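You operate a simulated robot arm through the tools that you are given. There is no shell and no other tool.

Carry out the task below with a simulated robot arm. There is one attempt and no reset: what you move stays moved.

## Task
Run the screw till the hose reaches the catch tray, then halt it and switch the drive off.
Fine: use Run and Halt on the cream control box; halt before the tray is full; leave the heat knob as it is.

It is judged by the outcome, as a careful person would: the job done as asked, and still so three seconds after it is handed in. It fails if anything else is knocked over, pushed out of place, dropped, spilled or broken.

## Robot
A 6-joint arm with a two-finger gripper, fixed in place. Base frame: the origin is at the foot of the arm, x ahead of it, y to its left, z up. Readings come in mm, rad, newtons and seconds.
Its first joint turns from -2.897 to 2.897 rad. Payload 3.43 kg.
The TCP is the grasp point between the finger pads, 20 mm short of the fingertips. In the tool frame z runs along the fingers and y along their closing line. The gripper opens to 190 mm. The gripper's body begins 248 mm behind the TCP.
Orientation is told as [roll, pitch, yaw] about the base's x, y, z axes, in that order, counted from this pose: with the fingers straight down and closing along the base's y, the tool's x points along the base's -x, its y along +y and its z along -z.

## Interface
- The arm moves only by the tool send_rows. Its argument "rows" is text: rows parted by semicolons, each of 7 numbers parted by spaces: the shift along the tool's x, y, z in mm, then the turn, a rotation vector about the tool's x, y, z in rad, then the gripper command, from -1 (fully open) to 1 (shut), values between in proportion. In form: x y z rx ry rz claw; .... A call has 1 to 20 rows; each row shifts and turns the commanded pose from where the row before left it, along the tool's axes as they then stand. Each row takes 0.2 s and may step no farther than 50 mm and 0.15 rad from the row before; otherwise, or with a gripper value out of range, the whole call is refused. A pose out of reach is approached as far as the arm can. The call stops where the force on the tool passes 50 N (or 10 N more than at its start, if that is more) or the arm is blocked; 0.2 s more then pass. The fingers move at their own pace (about 153 mm/s each) and stop on an object; they squeeze with about 33 N. The grip force told is the motor's: it shows also when the fingers shut on nothing. Time passes only in rows, and 0.2 s behind the last, so rows that do not move let the fingers close. It gives the time, the measured TCP pose, the force on the tool (base axes), the opening and the grip force at its end, in the units of the frame above (readings bear some noise), with the torque about the TCP (base axes, N m) and any sound that the robot's microphone picked up.
- Cameras (640 x 400 px; columns grow to the right, rows downward): "scene" is fixed at [48, 500.3, 1696.7]; the picture's right is [-0.23, -0.97, 0.00], its down [-0.61, 0.14, -0.78] and it looks along [0.76, -0.18, -0.63] (base axes); focal length 290 px, centre (320, 200). "wrist" rides on the gripper at [70, -8, -288] in the tool frame; the picture's right is [0.12, 0.99, 0.00], its down [-0.96, 0.12, -0.25] and it looks along [-0.25, 0.03, 0.97] (tool axes); focal length 261 px, centre (320, 200). There is no depth. A picture from a camera that has moved, and an enlarged one, comes with that camera's place and axes in the base frame and with its lens.
- capture(camera): a new picture of that camera. No time passes.
- raise_lower(by): slides the trunk up (or, below 0, down) by that many mm; the arm rides with it, the base frame stays. It gives what a move gives, with no picture.
- close_up(camera, box): a new picture of the part [left, top, right, bottom] of that camera's present view, enlarged. No time passes.
- finish_job(): hands the job in; it is judged then, once.

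Nothing tells you positions but the pictures and the camera data. Unless the task says otherwise, let go and move clear before handing in.

The tools are called after "Emit:" as name(argument=value, ...) on one line, values as JSON. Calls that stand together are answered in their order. send_rows: Moves the arm, as the interface text tells. Its arguments: {"type":"object","properties":{"rows":{"type":"string"}},"required":["rows"]} The other tools are called the same way: raise_lower (by) slides the trunk up or down; capture (camera) takes a picture; close_up (camera, box) takes an enlarged picture of a part of a camera's view; finish_job () hands the job in.

At the start:

```text
t: 0.0
tool_pos: [608.9, 26.1, 1415.4]
tcp_rot: [-0.001, 0.001, -0.001]
wrist_force: [0.4, -0.1, 0.0]
wrist_torque: [-0.01, 0.0, 0.02]
finger_gap: 190.1
finger_force: 0.0
trunk travel left (down, up): [-275.0, 165.0]
```

scene: 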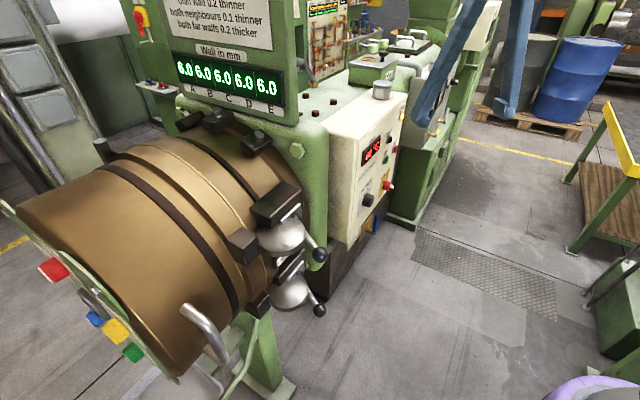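
wrist: 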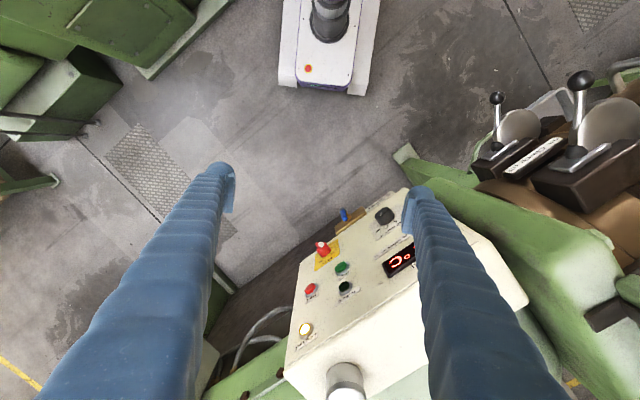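

The scene shows an extruder with a cream control box (display, knob, coloured buttons) on its side, a wall thickness display and a tilted panel with coloured buttons. I'll look closer before moving anything.

Emit:
close_up(camera="wrist", box=[280, 180, 480, 400])

Emit:
close_up(camera="scene", box=[310, 70, 430, 250])

Emit:
close_up(camera="scene", box=[130, 0, 360, 120])

Emit:
close_up(camera="scene", box=[0, 200, 340, 400])

Emit:
close_up(camera="scene", box=[480, 200, 640, 400])

```text
1.82 times, centred on (380, 290) of wrist
camera zoom: at [538.9, 18.2, 1703.4], right [-0.12, 0.99, 0.0], down [0.96, 0.12, 0.25], along [0.25, 0.03, -0.97], focal length 474 px, centre (211, 36)
```

zoom: 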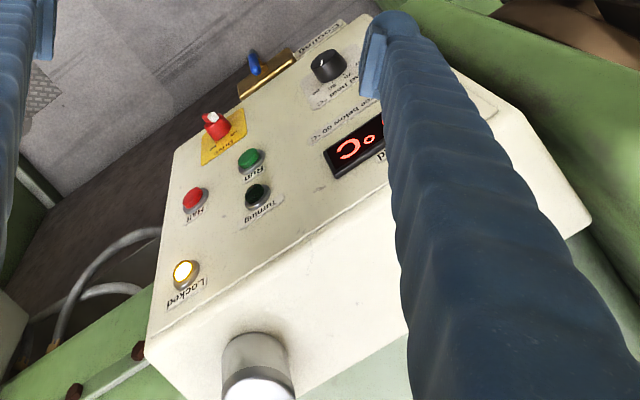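

```text
2.22 times, centred on (370, 160) of scene
camera zoom: at [48.0, 500.3, 1696.7], right [-0.23, -0.97, 0.0], down [-0.61, 0.14, -0.78], along [0.76, -0.18, -0.63], focal length 644 px, centre (209, 289)
```

zoom: 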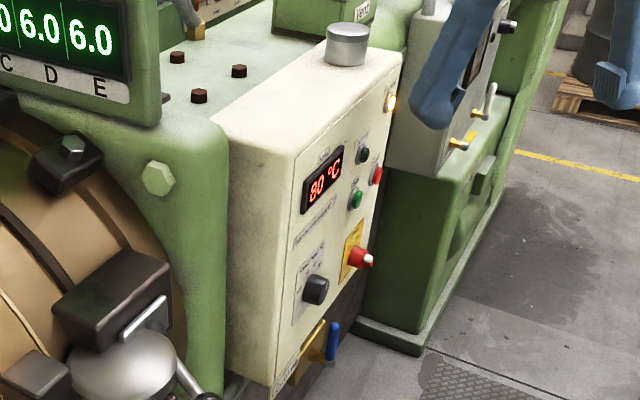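

```text
2.78 times, centred on (245, 60) of scene
camera zoom: at [48.0, 500.3, 1696.7], right [-0.23, -0.97, 0.0], down [-0.61, 0.14, -0.78], along [0.76, -0.18, -0.63], focal length 806 px, centre (529, 590)
```

zoom: 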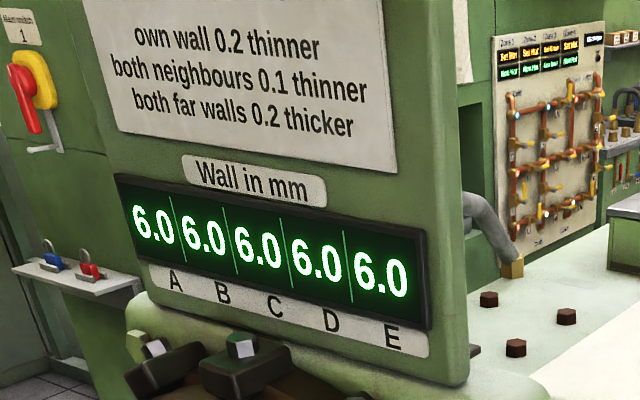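

```text
1.88 times, centred on (170, 300) of scene
camera zoom: at [48.0, 500.3, 1696.7], right [-0.23, -0.97, 0.0], down [-0.61, 0.14, -0.78], along [0.76, -0.18, -0.63], focal length 545 px, centre (602, 12)
```

zoom: 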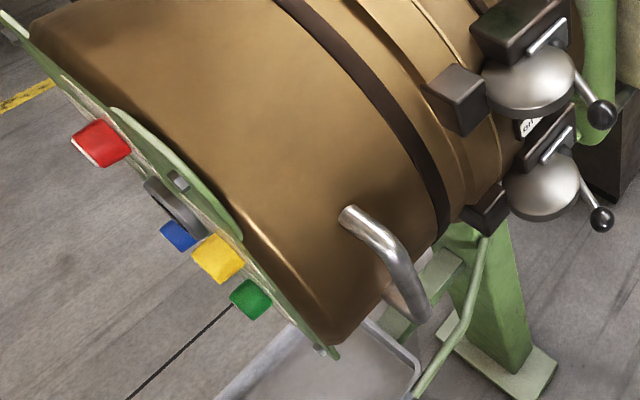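

```text
2.00 times, centred on (560, 300) of scene
camera zoom: at [48.0, 500.3, 1696.7], right [-0.23, -0.97, 0.0], down [-0.61, 0.14, -0.78], along [0.76, -0.18, -0.63], focal length 580 px, centre (-160, 0)
```

zoom: 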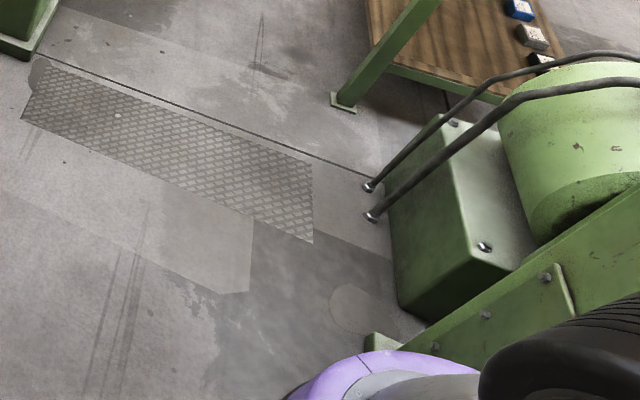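

The cream box carries a lit "Locked" lamp, Halt, Run, a Running lamp, a red drive switch on a yellow plate, a heat knob and a display. I'll read its labels enlarged.

Emit:
close_up(camera="wrist", box=[360, 190, 430, 240])

Emit:
close_up(camera="wrist", box=[290, 230, 370, 290])

Emit:
close_up(camera="wrist", box=[280, 280, 380, 350])

Emit:
close_up(camera="scene", box=[355, 120, 405, 250])

Emit:
close_up(camera="scene", box=[120, 0, 220, 120])

Emit:
close_up(camera="scene", box=[300, 0, 360, 60])

Emit:
close_up(camera="wrist", box=[460, 50, 640, 220])

```text
8.00 times, centred on (395, 215) of wrist
camera zoom: at [538.9, 18.2, 1703.4], right [-0.12, 0.99, 0.0], down [0.96, 0.12, 0.25], along [0.25, 0.03, -0.97], focal length 2085 px, centre (-280, 80)
```

zoom: 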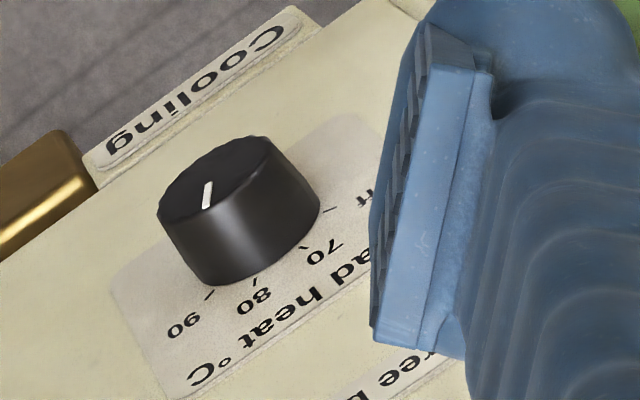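

```text
6.67 times, centred on (330, 260) of wrist
camera zoom: at [538.9, 18.2, 1703.4], right [-0.12, 0.99, 0.0], down [0.96, 0.12, 0.25], along [0.25, 0.03, -0.97], focal length 1738 px, centre (253, -200)
```

zoom: 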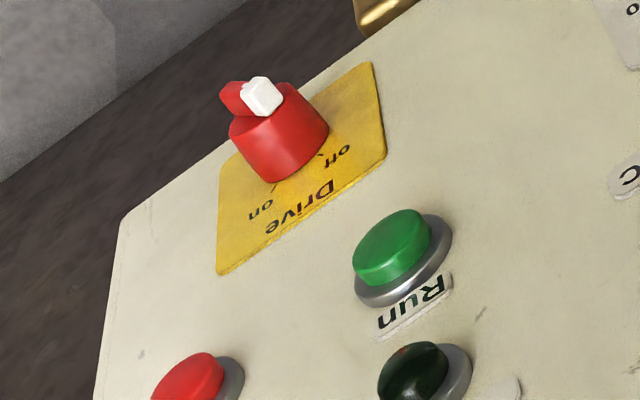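

```text
5.71 times, centred on (330, 315) of wrist
camera zoom: at [538.9, 18.2, 1703.4], right [-0.12, 0.99, 0.0], down [0.96, 0.12, 0.25], along [0.25, 0.03, -0.97], focal length 1489 px, centre (263, -457)
```

zoom: 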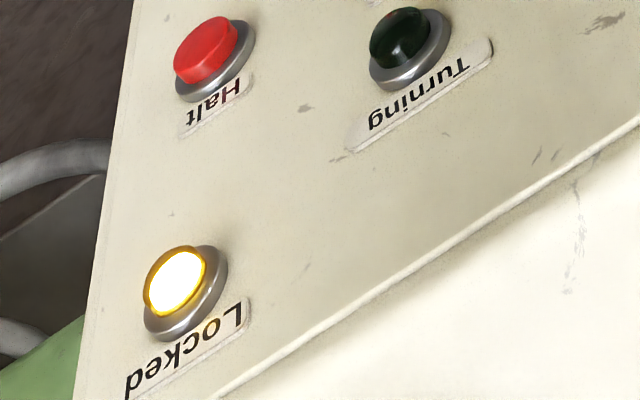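

```text
3.08 times, centred on (380, 185) of scene
camera zoom: at [48.0, 500.3, 1696.7], right [-0.23, -0.97, 0.0], down [-0.61, 0.14, -0.78], along [0.76, -0.18, -0.63], focal length 892 px, centre (135, 246)
```

zoom: 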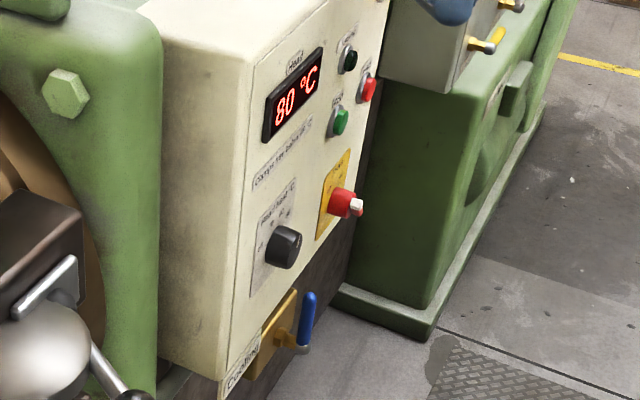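

```text
3.33 times, centred on (170, 60) of scene
camera zoom: at [48.0, 500.3, 1696.7], right [-0.23, -0.97, 0.0], down [-0.61, 0.14, -0.78], along [0.76, -0.18, -0.63], focal length 966 px, centre (820, 667)
```

zoom: 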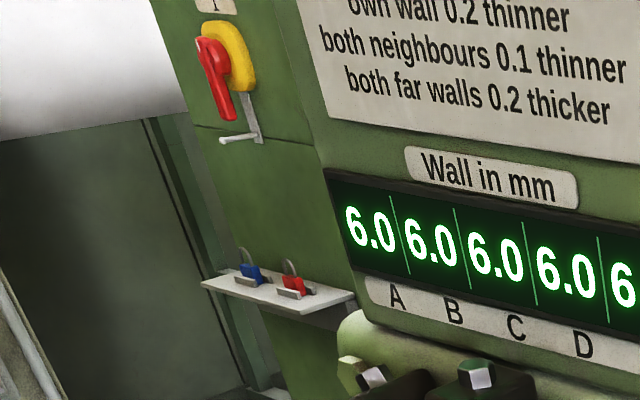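

```text
6.67 times, centred on (330, 30) of scene
camera zoom: at [48.0, 500.3, 1696.7], right [-0.23, -0.97, 0.0], down [-0.61, 0.14, -0.78], along [0.76, -0.18, -0.63], focal length 1932 px, centre (253, 1333)
```

zoom: 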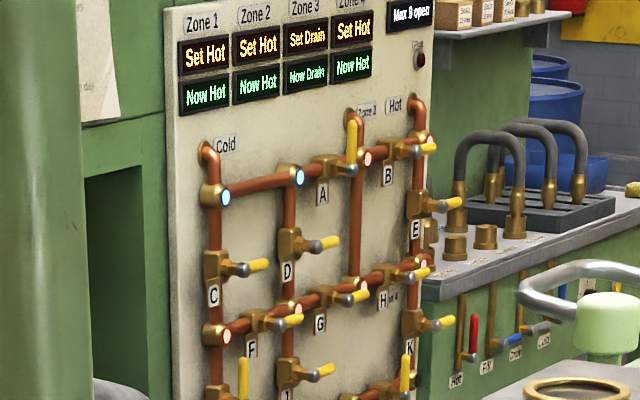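

```text
2.35 times, centred on (550, 135) of wrist
camera zoom: at [538.9, 18.2, 1703.4], right [-0.12, 0.99, 0.0], down [0.96, 0.12, 0.25], along [0.25, 0.03, -0.97], focal length 613 px, centre (-221, 353)
```

zoom: 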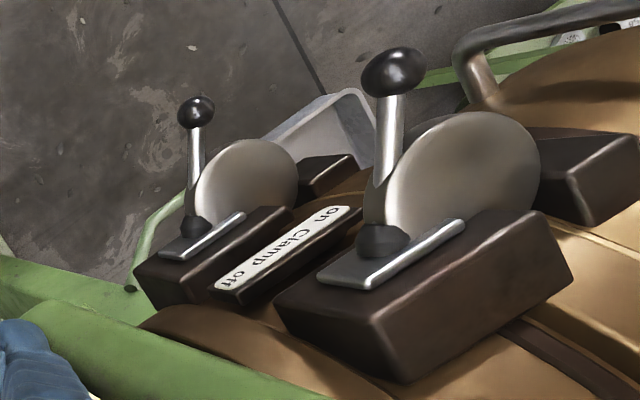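

Combining both cameras, I put Run near [816, 97, 1192], Halt near [870, 37, 1198] and the drive switch near [834, 60, 1065]. The panel is vertical and faces the robot along about (-0.72, -0.69, 0). Next I'll check the tray area and the switch lettering before moving.

Emit:
close_up(camera="wrist", box=[480, 60, 640, 160])

Emit:
close_up(camera="wrist", box=[305, 230, 345, 275])

Emit:
close_up(camera="scene", box=[60, 270, 260, 400])

Emit:
close_up(camera="scene", box=[355, 120, 405, 175])

Emit:
close_up(camera="scene", box=[355, 165, 405, 220])

```text
4.00 times, centred on (560, 110) of wrist
camera zoom: at [538.9, 18.2, 1703.4], right [-0.12, 0.99, 0.0], down [0.96, 0.12, 0.25], along [0.25, 0.03, -0.97], focal length 1043 px, centre (-640, 560)
```

zoom: 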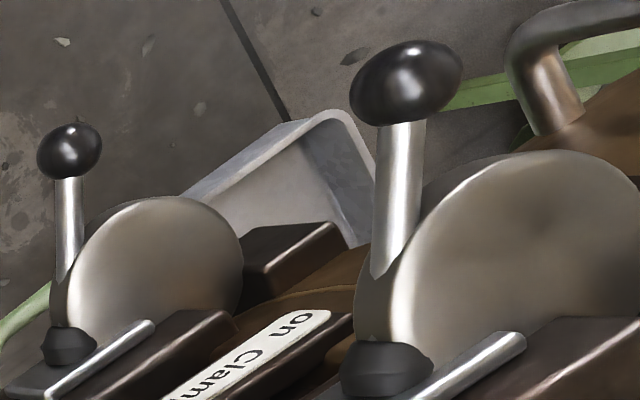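

```text
8.89 times, centred on (325, 252) of wrist
camera zoom: at [538.9, 18.2, 1703.4], right [-0.12, 0.99, 0.0], down [0.96, 0.12, 0.25], along [0.25, 0.03, -0.97], focal length 2317 px, centre (276, -267)
```

zoom: 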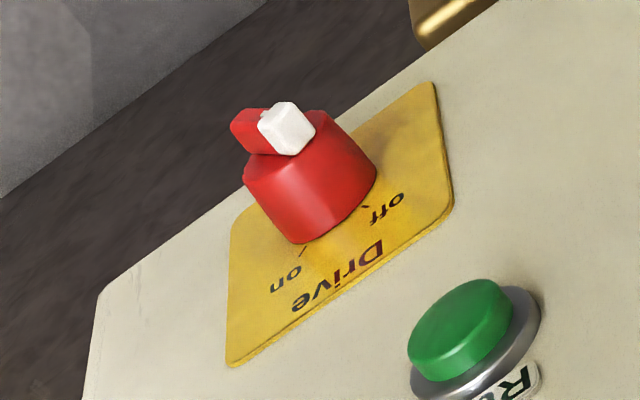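

```text
3.08 times, centred on (160, 335) of scene
camera zoom: at [48.0, 500.3, 1696.7], right [-0.23, -0.97, 0.0], down [-0.61, 0.14, -0.78], along [0.76, -0.18, -0.63], focal length 892 px, centre (812, -215)
```

zoom: 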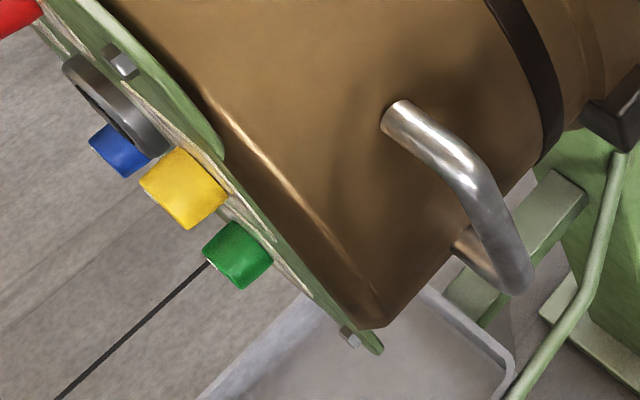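

```text
7.27 times, centred on (380, 148) of scene
camera zoom: at [48.0, 500.3, 1696.7], right [-0.23, -0.97, 0.0], down [-0.61, 0.14, -0.78], along [0.76, -0.18, -0.63], focal length 2107 px, centre (-116, 582)
```

zoom: 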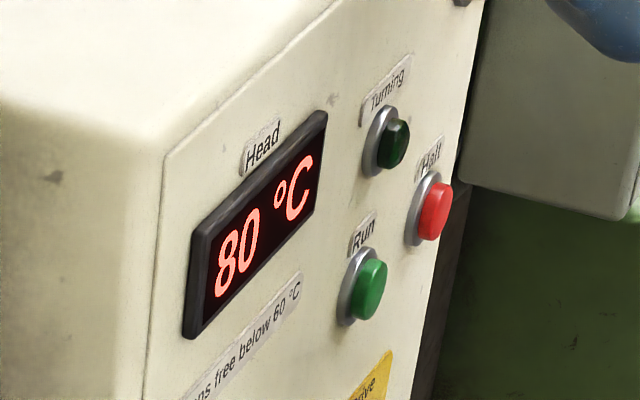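

```text
7.27 times, centred on (380, 192) of scene
camera zoom: at [48.0, 500.3, 1696.7], right [-0.23, -0.97, 0.0], down [-0.61, 0.14, -0.78], along [0.76, -0.18, -0.63], focal length 2107 px, centre (-116, 254)
```

zoom: 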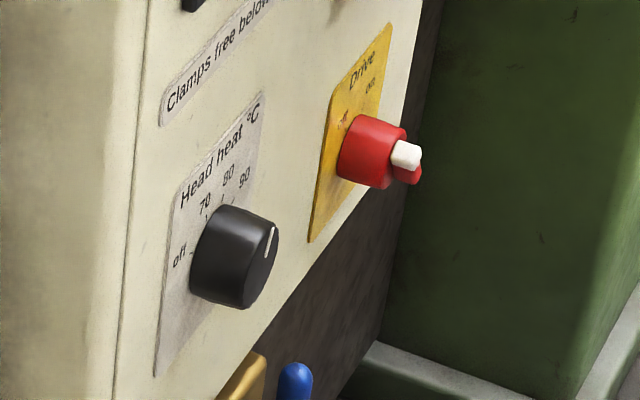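

The label reads "Clamps free below 60 °C", so the Locked lamp is about the clamps and not the screw. The drive switch pointer seems to point at "off". I'll turn the tool to face the panel for a straight-on view, starting with the yaw.

Emit:
send_rows(rows="0 0 0 0 0 -0.127 -1; 0 0 0 0 0 -0.127 -1; 0 0 0 0 0 -0.127 -1; 0 0 0 0 0 -0.127 -1; 0 0 0 0 0 -0.127 -1; 0 0 0 0 0 -0.127 -1")

```text
t: 1.4
tool_pos: [608.1, 25.5, 1416.9]
tcp_rot: [-0.001, 0.0, 0.765]
wrist_force: [0.1, 0.5, -0.4]
wrist_torque: [-0.01, -0.01, 0.0]
finger_gap: 190.0
finger_force: 0.0
trunk travel left (down, up): [-275.0, 165.0]
```

The yaw is done and nothing touched. Next I pitch the tool up toward horizontal, halfway at first.

Emit:
send_rows(rows="0 0 0 0 -0.131 0 -1; 0 0 0 0 -0.131 0 -1; 0 0 0 0 -0.131 0 -1; 0 0 0 0 -0.131 0 -1; 0 0 0 0 -0.131 0 -1; 0 0 0 0 -0.131 0 -1")

Emit:
capture(camera="wrist")

Emit:
capture(camera="scene")

```text
t: 2.8
tool_pos: [609.4, 25.7, 1416.8]
tcp_rot: [0.001, -0.786, 0.76]
wrist_force: [0.0, 0.9, -0.5]
wrist_torque: [-0.02, 0.0, 0.04]
finger_gap: 190.1
finger_force: 0.0
trunk travel left (down, up): [-275.0, 165.0]
```

```text
taken
camera wrist: at [431.1, -154.6, 1569.6], right [-0.75, 0.66, -0.08], down [0.28, 0.43, 0.86], along [0.6, 0.61, -0.51], focal length 261 px, centre (320, 200)
```

wrist: 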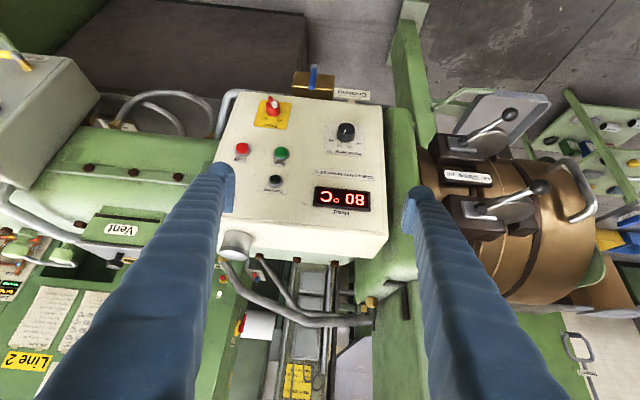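

```text
taken
```

scene: 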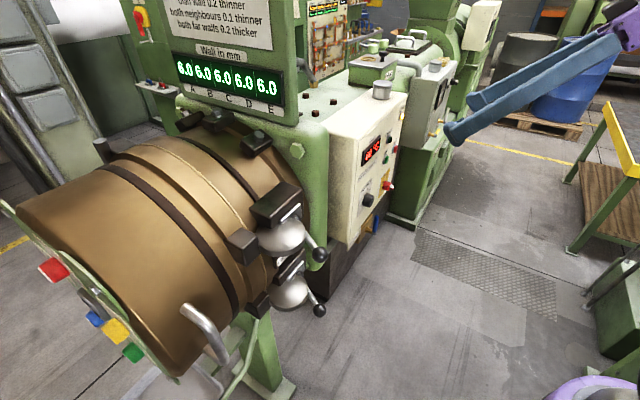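

Now the panel is seen almost face-on (upside down). I'll enlarge the switch and the clamp area.

Emit:
close_up(camera="wrist", box=[220, 80, 390, 220])

Emit:
close_up(camera="wrist", box=[250, 85, 300, 135])

Emit:
close_up(camera="wrist", box=[420, 70, 640, 320])

Emit:
close_up(camera="wrist", box=[0, 200, 240, 400])

```text
2.86 times, centred on (305, 150) of wrist
camera zoom: at [431.1, -154.6, 1569.6], right [-0.75, 0.66, -0.08], down [0.28, 0.43, 0.86], along [0.6, 0.61, -0.51], focal length 745 px, centre (363, 343)
```

zoom: 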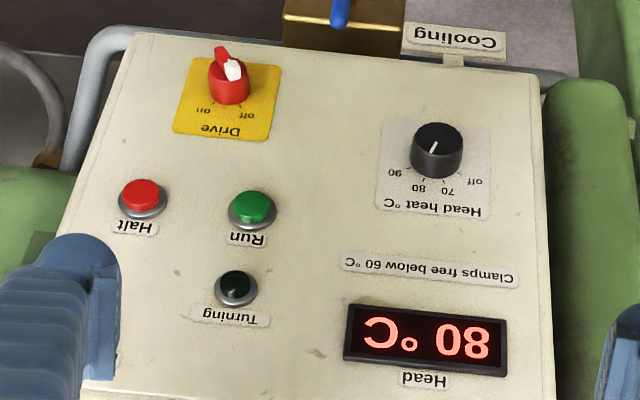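

```text
8.00 times, centred on (275, 110) of wrist
camera zoom: at [431.1, -154.6, 1569.6], right [-0.75, 0.66, -0.08], down [0.28, 0.43, 0.86], along [0.6, 0.61, -0.51], focal length 2085 px, centre (680, 920)
```

zoom: 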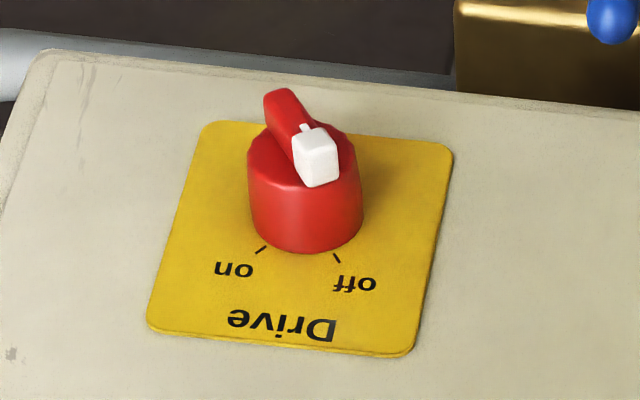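

```text
1.60 times, centred on (530, 195) of wrist
camera zoom: at [431.1, -154.6, 1569.6], right [-0.75, 0.66, -0.08], down [0.28, 0.43, 0.86], along [0.6, 0.61, -0.51], focal length 417 px, centre (-16, 208)
```

zoom: 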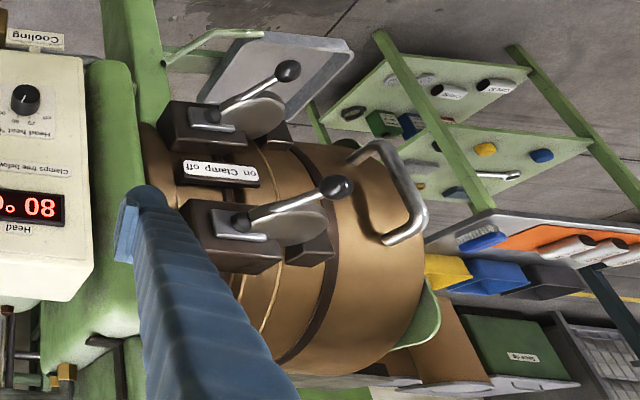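

```text
2.00 times, centred on (120, 300) of wrist
camera zoom: at [431.1, -154.6, 1569.6], right [-0.75, 0.66, -0.08], down [0.28, 0.43, 0.86], along [0.6, 0.61, -0.51], focal length 521 px, centre (720, 0)
```

zoom: 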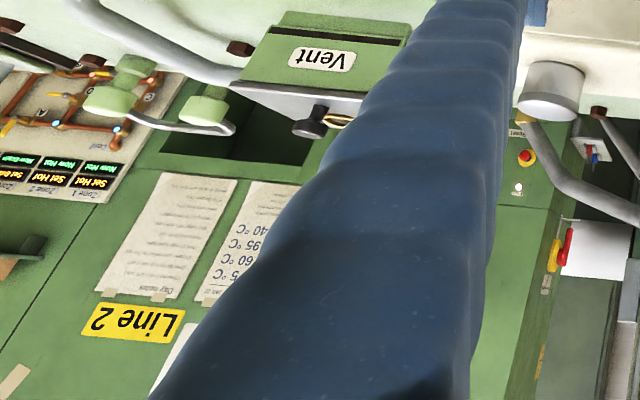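

The drive switch points to "off", so I must switch it on before Run and off again at the end. I'll read the cards by "Line 2" in case they bear on this job.

Emit:
close_up(camera="wrist", box=[30, 280, 130, 360])

Emit:
close_up(camera="wrist", box=[220, 280, 330, 400])

Emit:
close_up(camera="wrist", box=[440, 80, 560, 150])

```text
5.00 times, centred on (80, 320) of wrist
camera zoom: at [431.1, -154.6, 1569.6], right [-0.75, 0.66, -0.08], down [0.28, 0.43, 0.86], along [0.6, 0.61, -0.51], focal length 1303 px, centre (1520, -400)
```

zoom: 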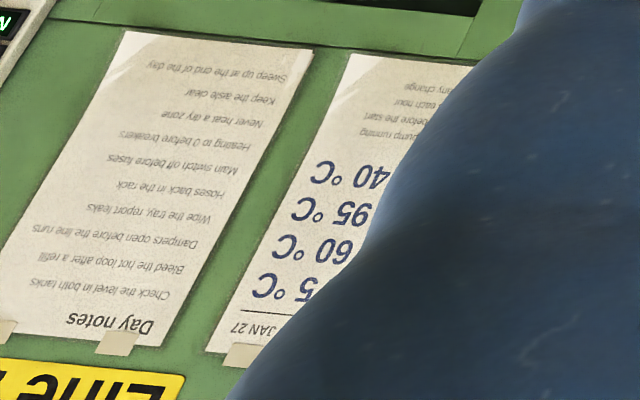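

```text
3.33 times, centred on (275, 340) of wrist
camera zoom: at [431.1, -154.6, 1569.6], right [-0.75, 0.66, -0.08], down [0.28, 0.43, 0.86], along [0.6, 0.61, -0.51], focal length 869 px, centre (470, -267)
```

zoom: 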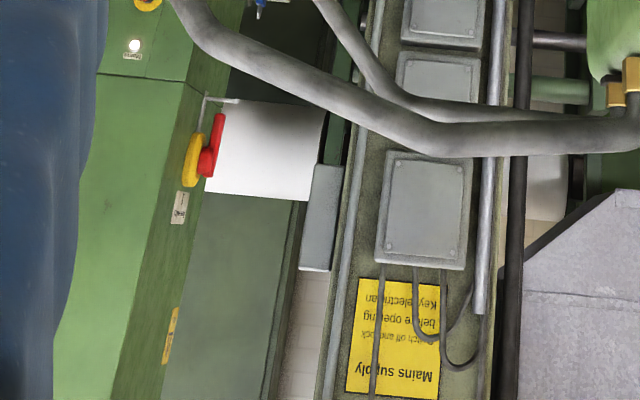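

```text
5.33 times, centred on (500, 115) of wrist
camera zoom: at [431.1, -154.6, 1569.6], right [-0.75, 0.66, -0.08], down [0.28, 0.43, 0.86], along [0.6, 0.61, -0.51], focal length 1390 px, centre (-640, 653)
```

zoom: 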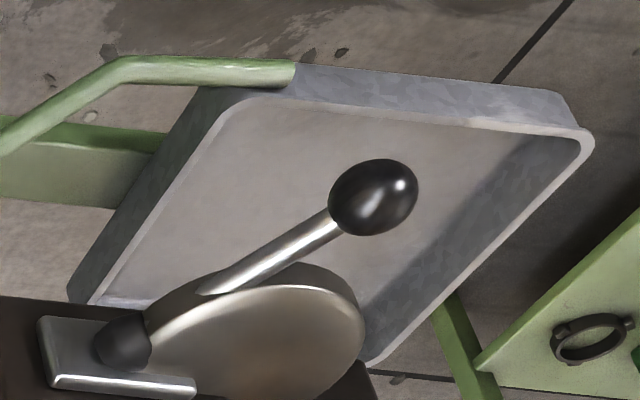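

None of the day notes conflicts with the job. I'll finish pitching the tool to horizontal, facing the panel.

Emit:
send_rows(rows="0 0 0 0 -0.131 0 -1; 0 0 0 0 -0.131 0 -1; 0 0 0 0 -0.131 0 -1; 0 0 0 0 -0.131 0 -1; 0 0 0 0 -0.131 0 -1; 0 0 0 0 -0.13 0 -1")

Emit:
capture(camera="wrist")

Emit:
capture(camera="scene")

```text
t: 4.2
tool_pos: [609.7, 25.6, 1416.2]
tcp_rot: [2.802, -1.568, -2.04]
wrist_force: [1.1, 0.2, -0.4]
wrist_torque: [0.07, -0.05, 0.08]
finger_gap: 190.3
finger_force: 0.1
trunk travel left (down, up): [-275.0, 165.0]
```

```text
taken
camera wrist: at [407.9, -178.5, 1345.2], right [-0.68, 0.72, -0.12], down [-0.26, -0.09, 0.96], along [0.68, 0.69, 0.25], focal length 261 px, centre (320, 200)
```

wrist: 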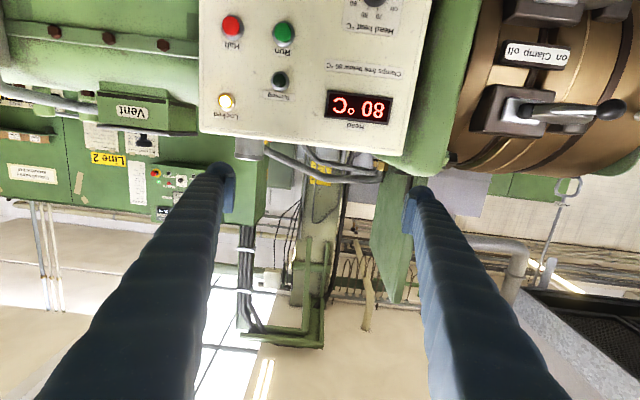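

```text
taken
```

scene: 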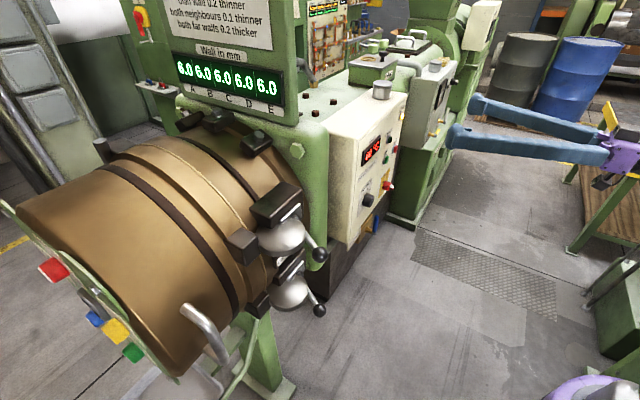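

The tool is now level and facing the panel. I'll lower it to about the height of the buttons, keeping the same standoff.

Emit:
send_rows(rows="40 0 0 0 0 0 -1; 40 0 0 0 0 0 -1; 40 0 0 0 0 0 -1; 40 0 0 0 0 0 -1; 40 0 0 0 0 0 -1; 40 0 0 0 0 0 -1; 40 0 0 0 0 0 -1; 0 0 0 0 0 0 -1")

Emit:
capture(camera="wrist")

Emit:
capture(camera="scene")

```text
t: 6.0
tool_pos: [615.5, 19.2, 1354.5]
tcp_rot: [0.773, -1.542, -0.013]
wrist_force: [-0.3, 1.4, -1.0]
wrist_torque: [0.02, 0.01, -0.03]
finger_gap: 189.6
finger_force: 0.0
out of reach, approached as far as the arm can: row 1, 2, 3, 4, 5, 6, 7
trunk travel left (down, up): [-275.0, 165.0]
```

```text
taken
camera wrist: at [411.9, -185.6, 1289.9], right [-0.69, 0.72, -0.1], down [-0.23, -0.09, 0.97], along [0.69, 0.69, 0.23], focal length 261 px, centre (320, 200)
```

wrist: 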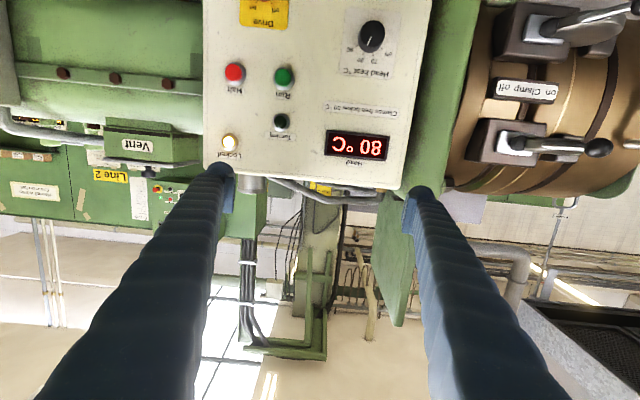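

```text
taken
```

scene: 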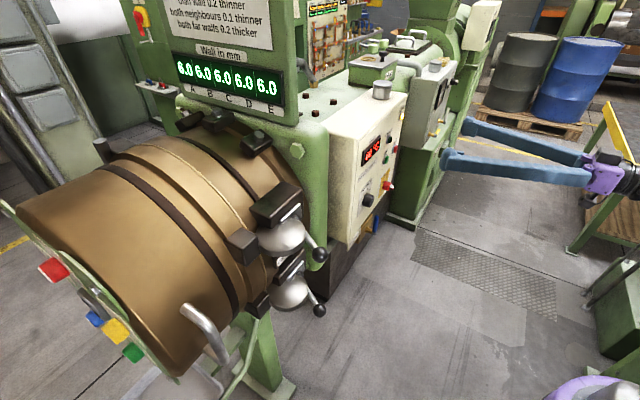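

At this standoff the arm can't go lower because the wrist folds too close to its body. I'll bring the commanded pose back to a reachable height, then lower the trunk instead.

Emit:
send_rows(rows="-40 0 0 0 0 0 -1; -40 0 0 0 0 0 -1; -40 0 0 0 0 0 -1; -40 0 0 0 0 0 -1; -40 0 0 0 0 0 -1; -40 0 0 0 0 0 -1; 0 0 0 0 0 0 -1")

```text
t: 7.6
tool_pos: [616.5, 18.0, 1596.0]
tcp_rot: [1.683, -1.571, -0.92]
wrist_force: [0.3, 0.1, -1.0]
wrist_torque: [0.03, 0.02, -0.03]
finger_gap: 190.0
finger_force: 0.0
trunk travel left (down, up): [-275.0, 165.0]
```

The pose is level again at z=1596. Now I lower the trunk in two steps and check in between.

Emit:
raise_lower(by=-140)

Emit:
capture(camera="scene")

```text
t: 9.3
tool_pos: [615.7, 17.2, 1456.7]
tcp_rot: [-3.124, -1.572, -2.396]
wrist_force: [-0.2, 0.7, -0.3]
wrist_torque: [-0.01, 0.02, -0.01]
finger_gap: 189.9
finger_force: 0.1
trunk travel left (down, up): [-135.0, 305.0]
```

```text
taken
```

scene: 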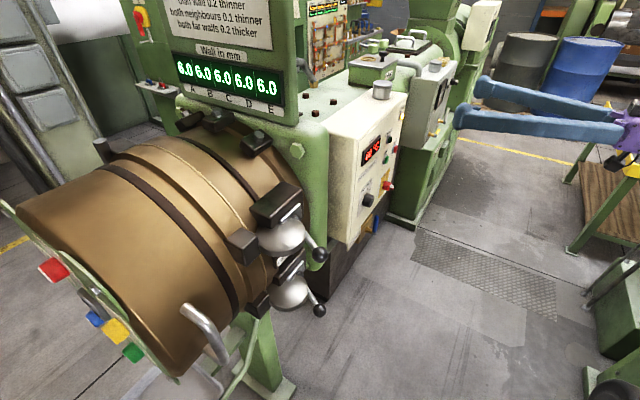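

The way is clear, so I lower the trunk the rest of the way and look at the panel again.

Emit:
raise_lower(by=-130)

Emit:
send_rows(rows="40 0 0 0 0 0 -1; 40 0 0 0 0 0 -1; 40 0 0 0 0 0 -1; 30 0 0 0 0 0 -1; 0 0 0 0 0 0 -1")

Emit:
capture(camera="wrist")

Emit:
capture(camera="scene")

```text
t: 10.8
tool_pos: [615.9, 17.8, 1326.9]
tcp_rot: [-3.118, -1.571, -2.402]
wrist_force: [0.5, 0.1, 0.4]
wrist_torque: [-0.04, 0.02, 0.01]
finger_gap: 190.0
finger_force: 0.0
trunk travel left (down, up): [-5.0, 435.0]
```

```text
t: 12.1
tool_pos: [615.7, 14.3, 1178.1]
tcp_rot: [2.551, -1.57, -1.789]
wrist_force: [0.2, -0.3, 0.3]
wrist_torque: [0.03, -0.04, 0.03]
finger_gap: 190.0
finger_force: 0.1
trunk travel left (down, up): [-5.0, 435.0]
```

```text
taken
camera wrist: at [413.4, -189.9, 1106.8], right [-0.69, 0.72, -0.12], down [-0.26, -0.09, 0.96], along [0.68, 0.69, 0.25], focal length 261 px, centre (320, 200)
```

wrist: 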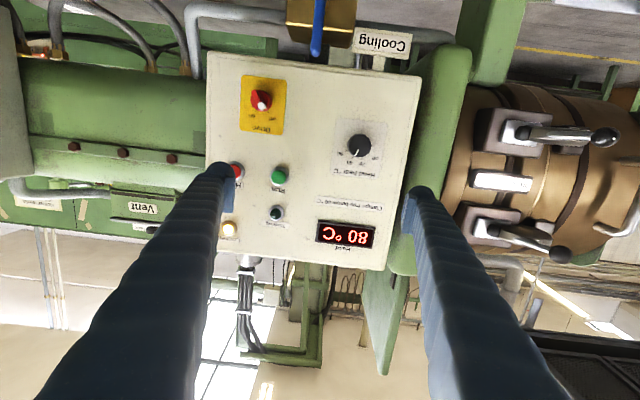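

```text
taken
```

scene: 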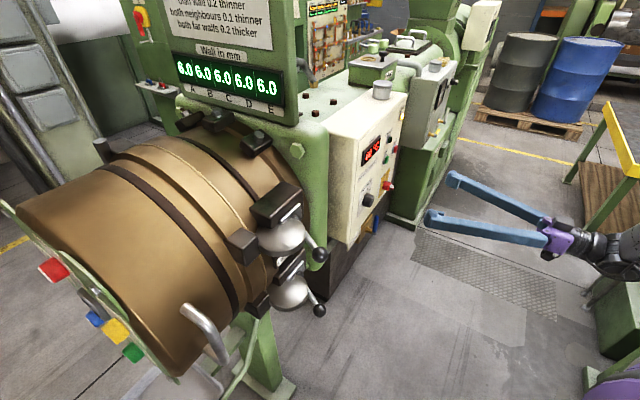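

I now have a good frontal view of the whole panel. I'll enlarge it to measure the controls accurately.

Emit:
close_up(camera="wrist", box=[200, 50, 420, 270])

Emit:
close_up(camera="wrist", box=[230, 70, 300, 140])

Emit:
close_up(camera="wrist", box=[215, 145, 305, 245])

```text
1.82 times, centred on (310, 160) of wrist
camera zoom: at [413.4, -189.9, 1106.8], right [-0.69, 0.72, -0.12], down [-0.26, -0.09, 0.96], along [0.68, 0.69, 0.25], focal length 474 px, centre (338, 273)
```

zoom: 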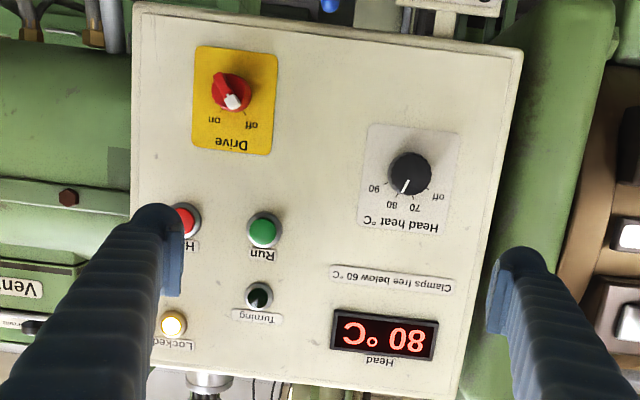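

```text
5.71 times, centred on (265, 105) of wrist
camera zoom: at [413.4, -189.9, 1106.8], right [-0.69, 0.72, -0.12], down [-0.26, -0.09, 0.96], along [0.68, 0.69, 0.25], focal length 1489 px, centre (634, 743)
```

zoom: 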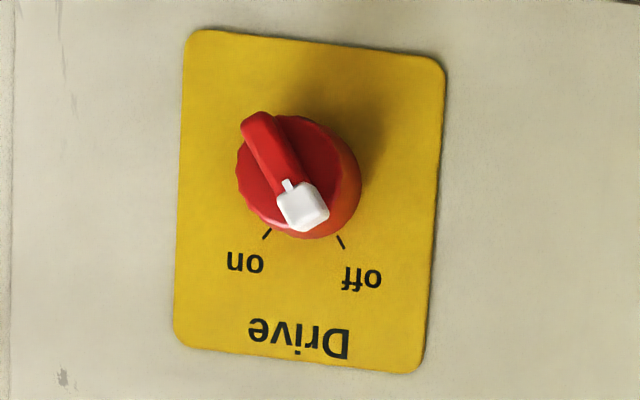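

```text
4.00 times, centred on (260, 195) of wrist
camera zoom: at [413.4, -189.9, 1106.8], right [-0.69, 0.72, -0.12], down [-0.26, -0.09, 0.96], along [0.68, 0.69, 0.25], focal length 1043 px, centre (560, 220)
```

zoom: 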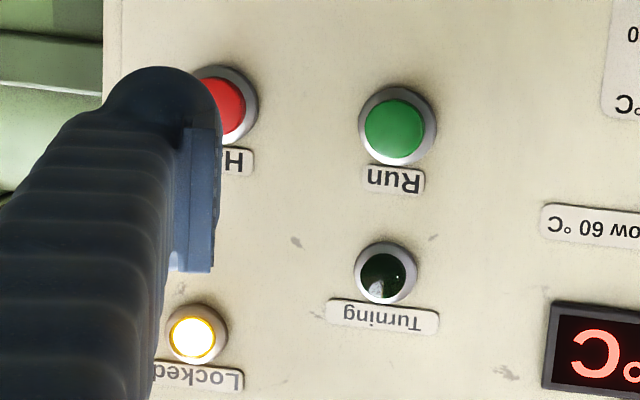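

Measured in the tool frame from here, Run is at about (-20, -75, 198) and Halt at (-21, -159, 198). The drive knob axis is at (111, -116), with its grip bar turned 35° to "off". I'll half close the fingers and go to a standoff in front of the drive switch.

Emit:
send_rows(rows="0 0 0 0 0 0 0.37; 0 0 0 0 0 0 0.37; 27.65 -29 20 0 0 0 0.37; 27.65 -29 20 0 0 0 0.37; 27.65 -29 20 0 0 0 0.37; 27.65 -29 20 0 0 0 0.37; 0 0 0 0 0 0 0.37")

Emit:
capture(camera="wrist")

Emit:
capture(camera="scene")

```text
t: 13.7
tool_pos: [755.6, -12.7, 1067.6]
tcp_rot: [1.74, -1.571, -0.979]
wrist_force: [0.0, 0.5, -0.3]
wrist_torque: [0.09, -0.05, 0.08]
finger_gap: 59.7
finger_force: 0.1
trunk travel left (down, up): [-5.0, 435.0]
```

```text
taken
camera wrist: at [554.1, -217.3, 997.6], right [-0.69, 0.72, -0.12], down [-0.26, -0.09, 0.96], along [0.68, 0.69, 0.25], focal length 261 px, centre (320, 200)
```

wrist: 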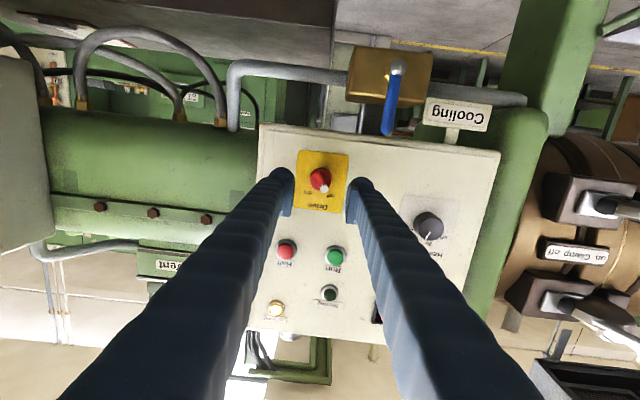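

```text
taken
```

scene: 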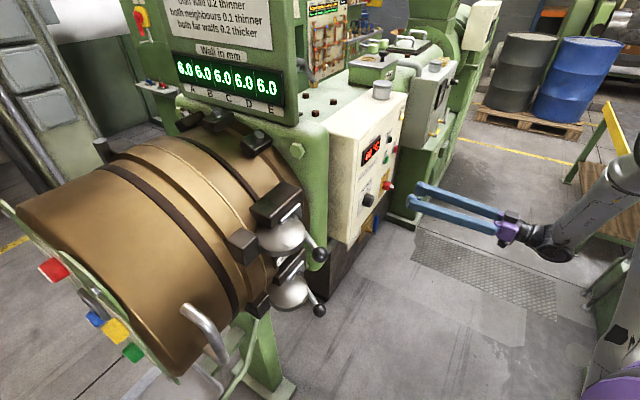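

The switch sits between the fingers, as planned. I'll check the centring in an enlarged view.

Emit:
close_up(camera="wrist", box=[270, 140, 370, 220])

Emit:
close_up(camera="scene", box=[350, 140, 450, 240])

```text
5.00 times, centred on (320, 180) of wrist
camera zoom: at [554.1, -217.3, 997.6], right [-0.69, 0.72, -0.12], down [-0.26, -0.09, 0.96], along [0.68, 0.69, 0.25], focal length 1303 px, centre (320, 300)
```

zoom: 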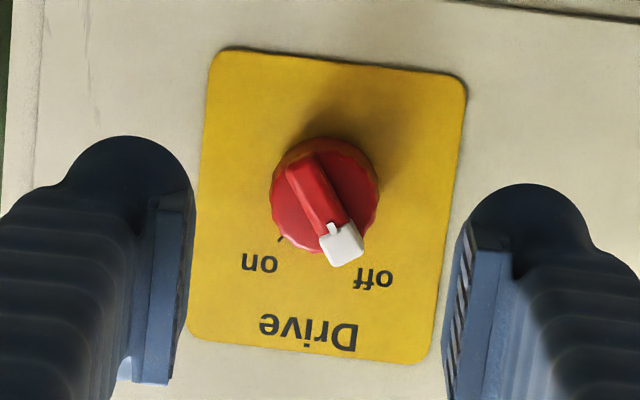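

```text
4.00 times, centred on (400, 190) of scene
camera zoom: at [48.0, 500.3, 1696.7], right [-0.23, -0.97, 0.0], down [-0.61, 0.14, -0.78], along [0.76, -0.18, -0.63], focal length 1159 px, centre (0, 240)
```

zoom: 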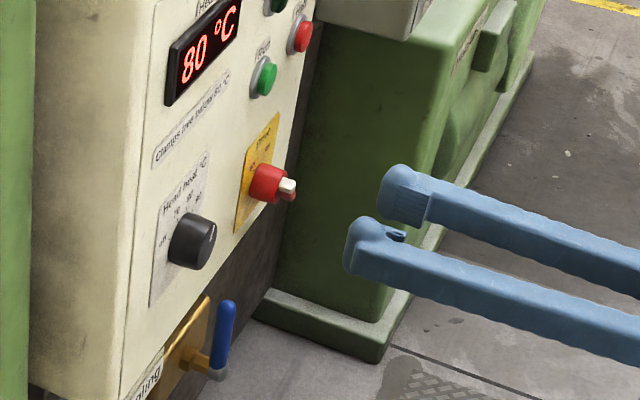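

The knob axis is within 2 mm of the tool axis and its bar stands at 35°. I'll turn the fingers to match and advance most of the way.

Emit:
send_rows(rows="1.5 1 0 0 0 -0.1222 0.37; 0 0 0 0 0 -0.1222 0.37; 0 0 0 0 0 -0.1222 0.37; 0 0 0 0 0 -0.1222 0.37; 0 0 0 0 0 -0.1222 0.37; 0 0 25 0 0 0 0.37; 0 0 25 0 0 0 0.37; 0 0 0 0 0 0 0.37")

Emit:
close_up(camera="wrist", box=[260, 140, 380, 240])

Emit:
close_up(camera="scene", box=[350, 140, 450, 240])

```text
t: 15.4
tool_pos: [872.2, -43.6, 1220.7]
tcp_rot: [-1.562, -0.968, 2.327]
wrist_force: [-0.4, -0.7, -0.5]
wrist_torque: [0.02, -0.01, 0.0]
finger_gap: 59.5
finger_force: 0.0
out of reach, approached as far as the arm can: row 2, 3, 4, 5, 6, 7
trunk travel left (down, up): [-5.0, 435.0]
```

```text
4.00 times, centred on (320, 190) of wrist
camera zoom: at [698.4, -277.9, 1170.1], right [-0.52, 0.54, -0.66], down [-0.62, 0.29, 0.73], along [0.58, 0.79, 0.18], focal length 1043 px, centre (320, 240)
```

zoom: 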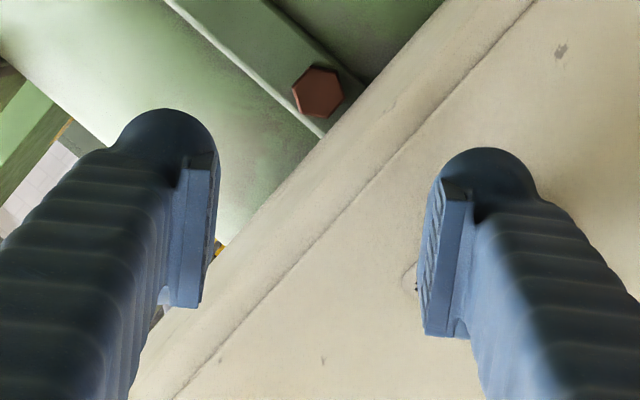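

```text
4.00 times, centred on (400, 190) of scene
camera zoom: at [48.0, 500.3, 1696.7], right [-0.23, -0.97, 0.0], down [-0.61, 0.14, -0.78], along [0.76, -0.18, -0.63], focal length 1159 px, centre (0, 240)
```

zoom: 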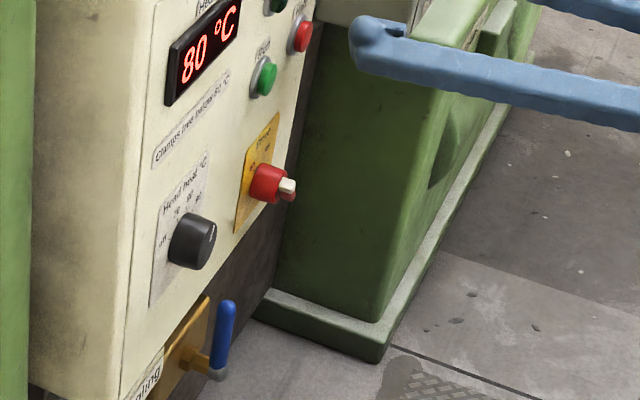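

The roll by -35° ran into a joint limit, so the arm drifted up and right, but it touched nothing (forces near zero). I'll back straight away from the panel, undo the roll, and return in front of the switch.

Emit:
send_rows(rows="0 0 -30 0 0 0 0.37; 0 0 -30 0 0 0 0.37; 0 0 0 0 0 0 0.37")

Emit:
capture(camera="scene")

```text
t: 16.2
tool_pos: [828.1, -88.8, 1224.1]
tcp_rot: [-1.561, -0.968, 2.33]
wrist_force: [-0.4, -0.9, 0.0]
wrist_torque: [0.02, -0.03, 0.0]
finger_gap: 59.8
finger_force: 0.2
trunk travel left (down, up): [-5.0, 435.0]
```

```text
taken
```

scene: 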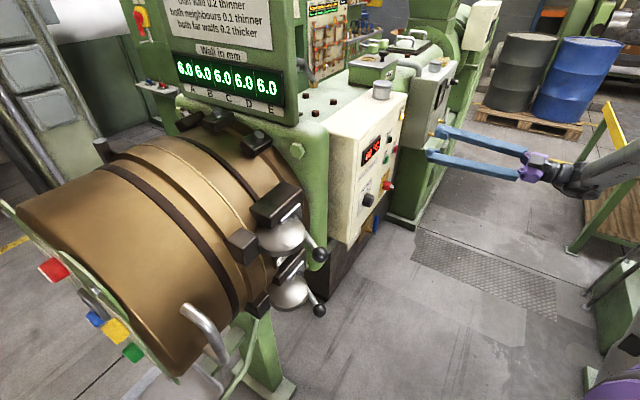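

At this spot the roll is reachable, so the limit depends on position. The gripper is symmetric, so I'll try rolling the other way, by half a turn, staying well back from the panel.

Emit:
send_rows(rows="0 0 -30 0 0 0.12 0.37; 0 0 0 0 0 0.12 0.37; 0 0 0 0 0 0.12 0.37; 0 0 0 0 0 0.12 0.37; 0 0 0 0 0 0.123 0.37; 0 0 0 0 0 0.14 0.37; 0 0 0 0 0 0.14 0.37; 0 0 0 0 0 0.14 0.37; 0 0 0 0 0 0.14 0.37; 0 0 0 0 0 0 0.37")

```text
t: 18.4
tool_pos: [807.7, -107.1, 1223.0]
tcp_rot: [1.572, -1.017, -0.809]
wrist_force: [0.7, 0.7, -0.2]
wrist_torque: [0.03, 0.01, 0.01]
finger_gap: 59.8
finger_force: 0.0
trunk travel left (down, up): [-5.0, 435.0]
```

There is no limit in this direction so far. I'll continue the roll toward about 145°.

Emit:
send_rows(rows="0 0 0 0 0 0.14 0.37; 0 0 0 0 0 0.14 0.37; 0 0 0 0 0 0.14 0.37; 0 0 0 0 0 0.14 0.37; 0 0 0 0 0 0.14 0.37; 0 0 0 0 0 0.14 0.37; 0 0 0 0 0 0.14 0.37; 0 0 0 0 0 0 0.37")

```text
t: 20.2
tool_pos: [807.8, -106.2, 1223.8]
tcp_rot: [1.572, -0.036, -0.807]
wrist_force: [-1.1, 0.1, 0.3]
wrist_torque: [0.0, 0.01, -0.03]
finger_gap: 59.8
finger_force: 0.0
trunk travel left (down, up): [-5.0, 435.0]
```

Still reachable. I'll finish the roll to 145° (2.53 rad).

Emit:
send_rows(rows="0 0 0 0 0 0.1414 0.37; 0 0 0 0 0 0.1414 0.37; 0 0 0 0 0 0.1414 0.37; 0 0 0 0 0 0.1414 0.37; 0 0 0 0 0 0.1414 0.37; 0 0 0 0 0 0.1414 0.37; 0 0 0 0 0 0.1414 0.37; 0 0 0 0 0 0 0.37")

Emit:
capture(camera="wrist")

Emit:
capture(camera="scene")

```text
t: 22.1
tool_pos: [808.4, -106.4, 1222.4]
tcp_rot: [1.57, 0.953, -0.808]
wrist_force: [0.3, -0.1, 0.0]
wrist_torque: [0.05, -0.01, 0.0]
finger_gap: 59.7
finger_force: 0.0
trunk travel left (down, up): [-5.0, 435.0]
```

```text
taken
camera wrist: at [567.4, -271.5, 1274.9], right [0.51, -0.54, 0.67], down [0.27, -0.64, -0.72], along [0.82, 0.55, -0.18], focal length 261 px, centre (320, 200)
```

wrist: 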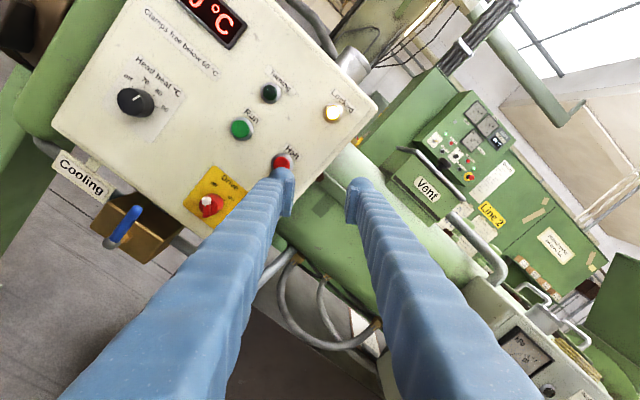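

```text
taken
```

scene: 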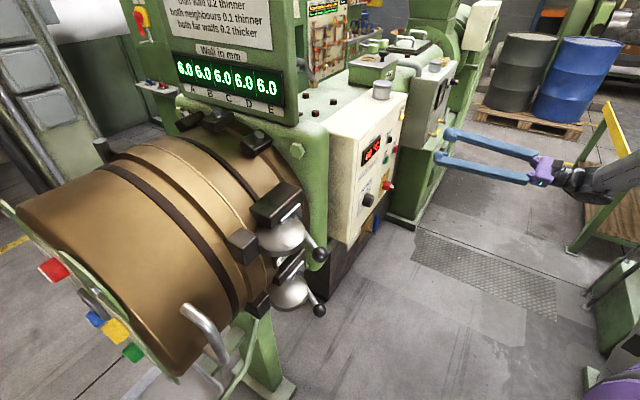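

The roll is done. I'll translate to the drive switch at this same safe distance and check that it's reachable there.

Emit:
send_rows(rows="-16.6 -44.1 0 0 0 0 0.37; -16.6 -44.1 0 0 0 0 0.37; -16.6 -44.1 0 0 0 0 0.37; -16.5 -44.2 0 0 0 0 0.37; 0 0 0 0 0 0 0.37")

Emit:
capture(camera="wrist")

```text
t: 23.2
tool_pos: [735.5, -29.0, 1065.1]
tcp_rot: [1.57, 0.951, -0.808]
wrist_force: [0.6, 0.8, -0.4]
wrist_torque: [0.02, -0.04, 0.04]
finger_gap: 59.8
finger_force: 0.1
trunk travel left (down, up): [-5.0, 435.0]
```

```text
taken
camera wrist: at [494.6, -192.1, 1117.9], right [0.51, -0.54, 0.67], down [0.27, -0.64, -0.72], along [0.82, 0.55, -0.18], focal length 261 px, centre (320, 200)
```

wrist: 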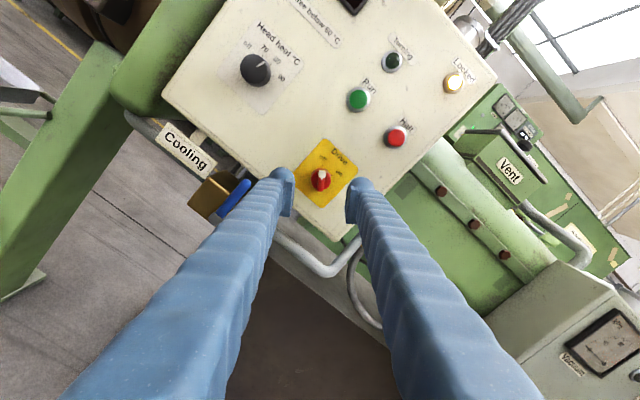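

Reachable here. Before gripping, I'll rehearse the full turn to "on" at this distance, to be sure the roll from 145° to 215° is possible.

Emit:
send_rows(rows="0 0 0 0 0 0.1358 0.37; 0 0 0 0 0 0.1358 0.37; 0 0 0 0 0 0.1358 0.37; 0 0 0 0 0 0.1358 0.37; 0 0 0 0 0 0.1358 0.37; 0 0 0 0 0 0.1358 0.37; 0 0 0 0 0 0.1358 0.37; 0 0 0 0 0 0.1358 0.37; 0 0 0 0 0 0.1358 0.37; 0 0 0 0 0 0 0.37")

Emit:
close_up(camera="wrist", box=[270, 130, 370, 230])

```text
t: 25.4
tool_pos: [735.3, -30.0, 1066.0]
tcp_rot: [-1.57, 0.965, 2.333]
wrist_force: [-1.3, 0.0, -0.4]
wrist_torque: [0.02, -0.04, 0.0]
finger_gap: 59.7
finger_force: 0.0
trunk travel left (down, up): [-5.0, 435.0]
```

```text
4.00 times, centred on (320, 180) of wrist
camera zoom: at [550.3, -253.2, 1129.8], right [0.61, -0.64, -0.47], down [-0.49, 0.16, -0.86], along [0.62, 0.75, -0.22], focal length 1043 px, centre (320, 280)
```

zoom: 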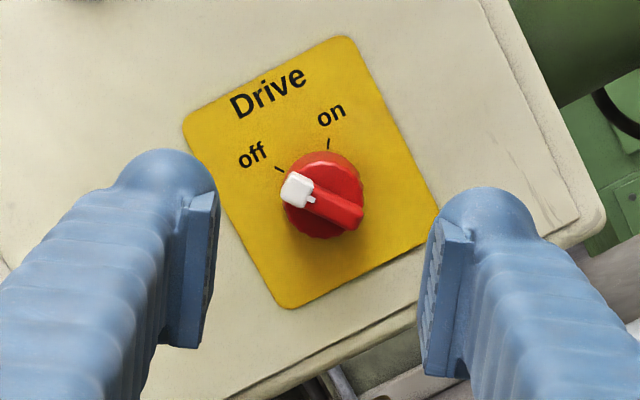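

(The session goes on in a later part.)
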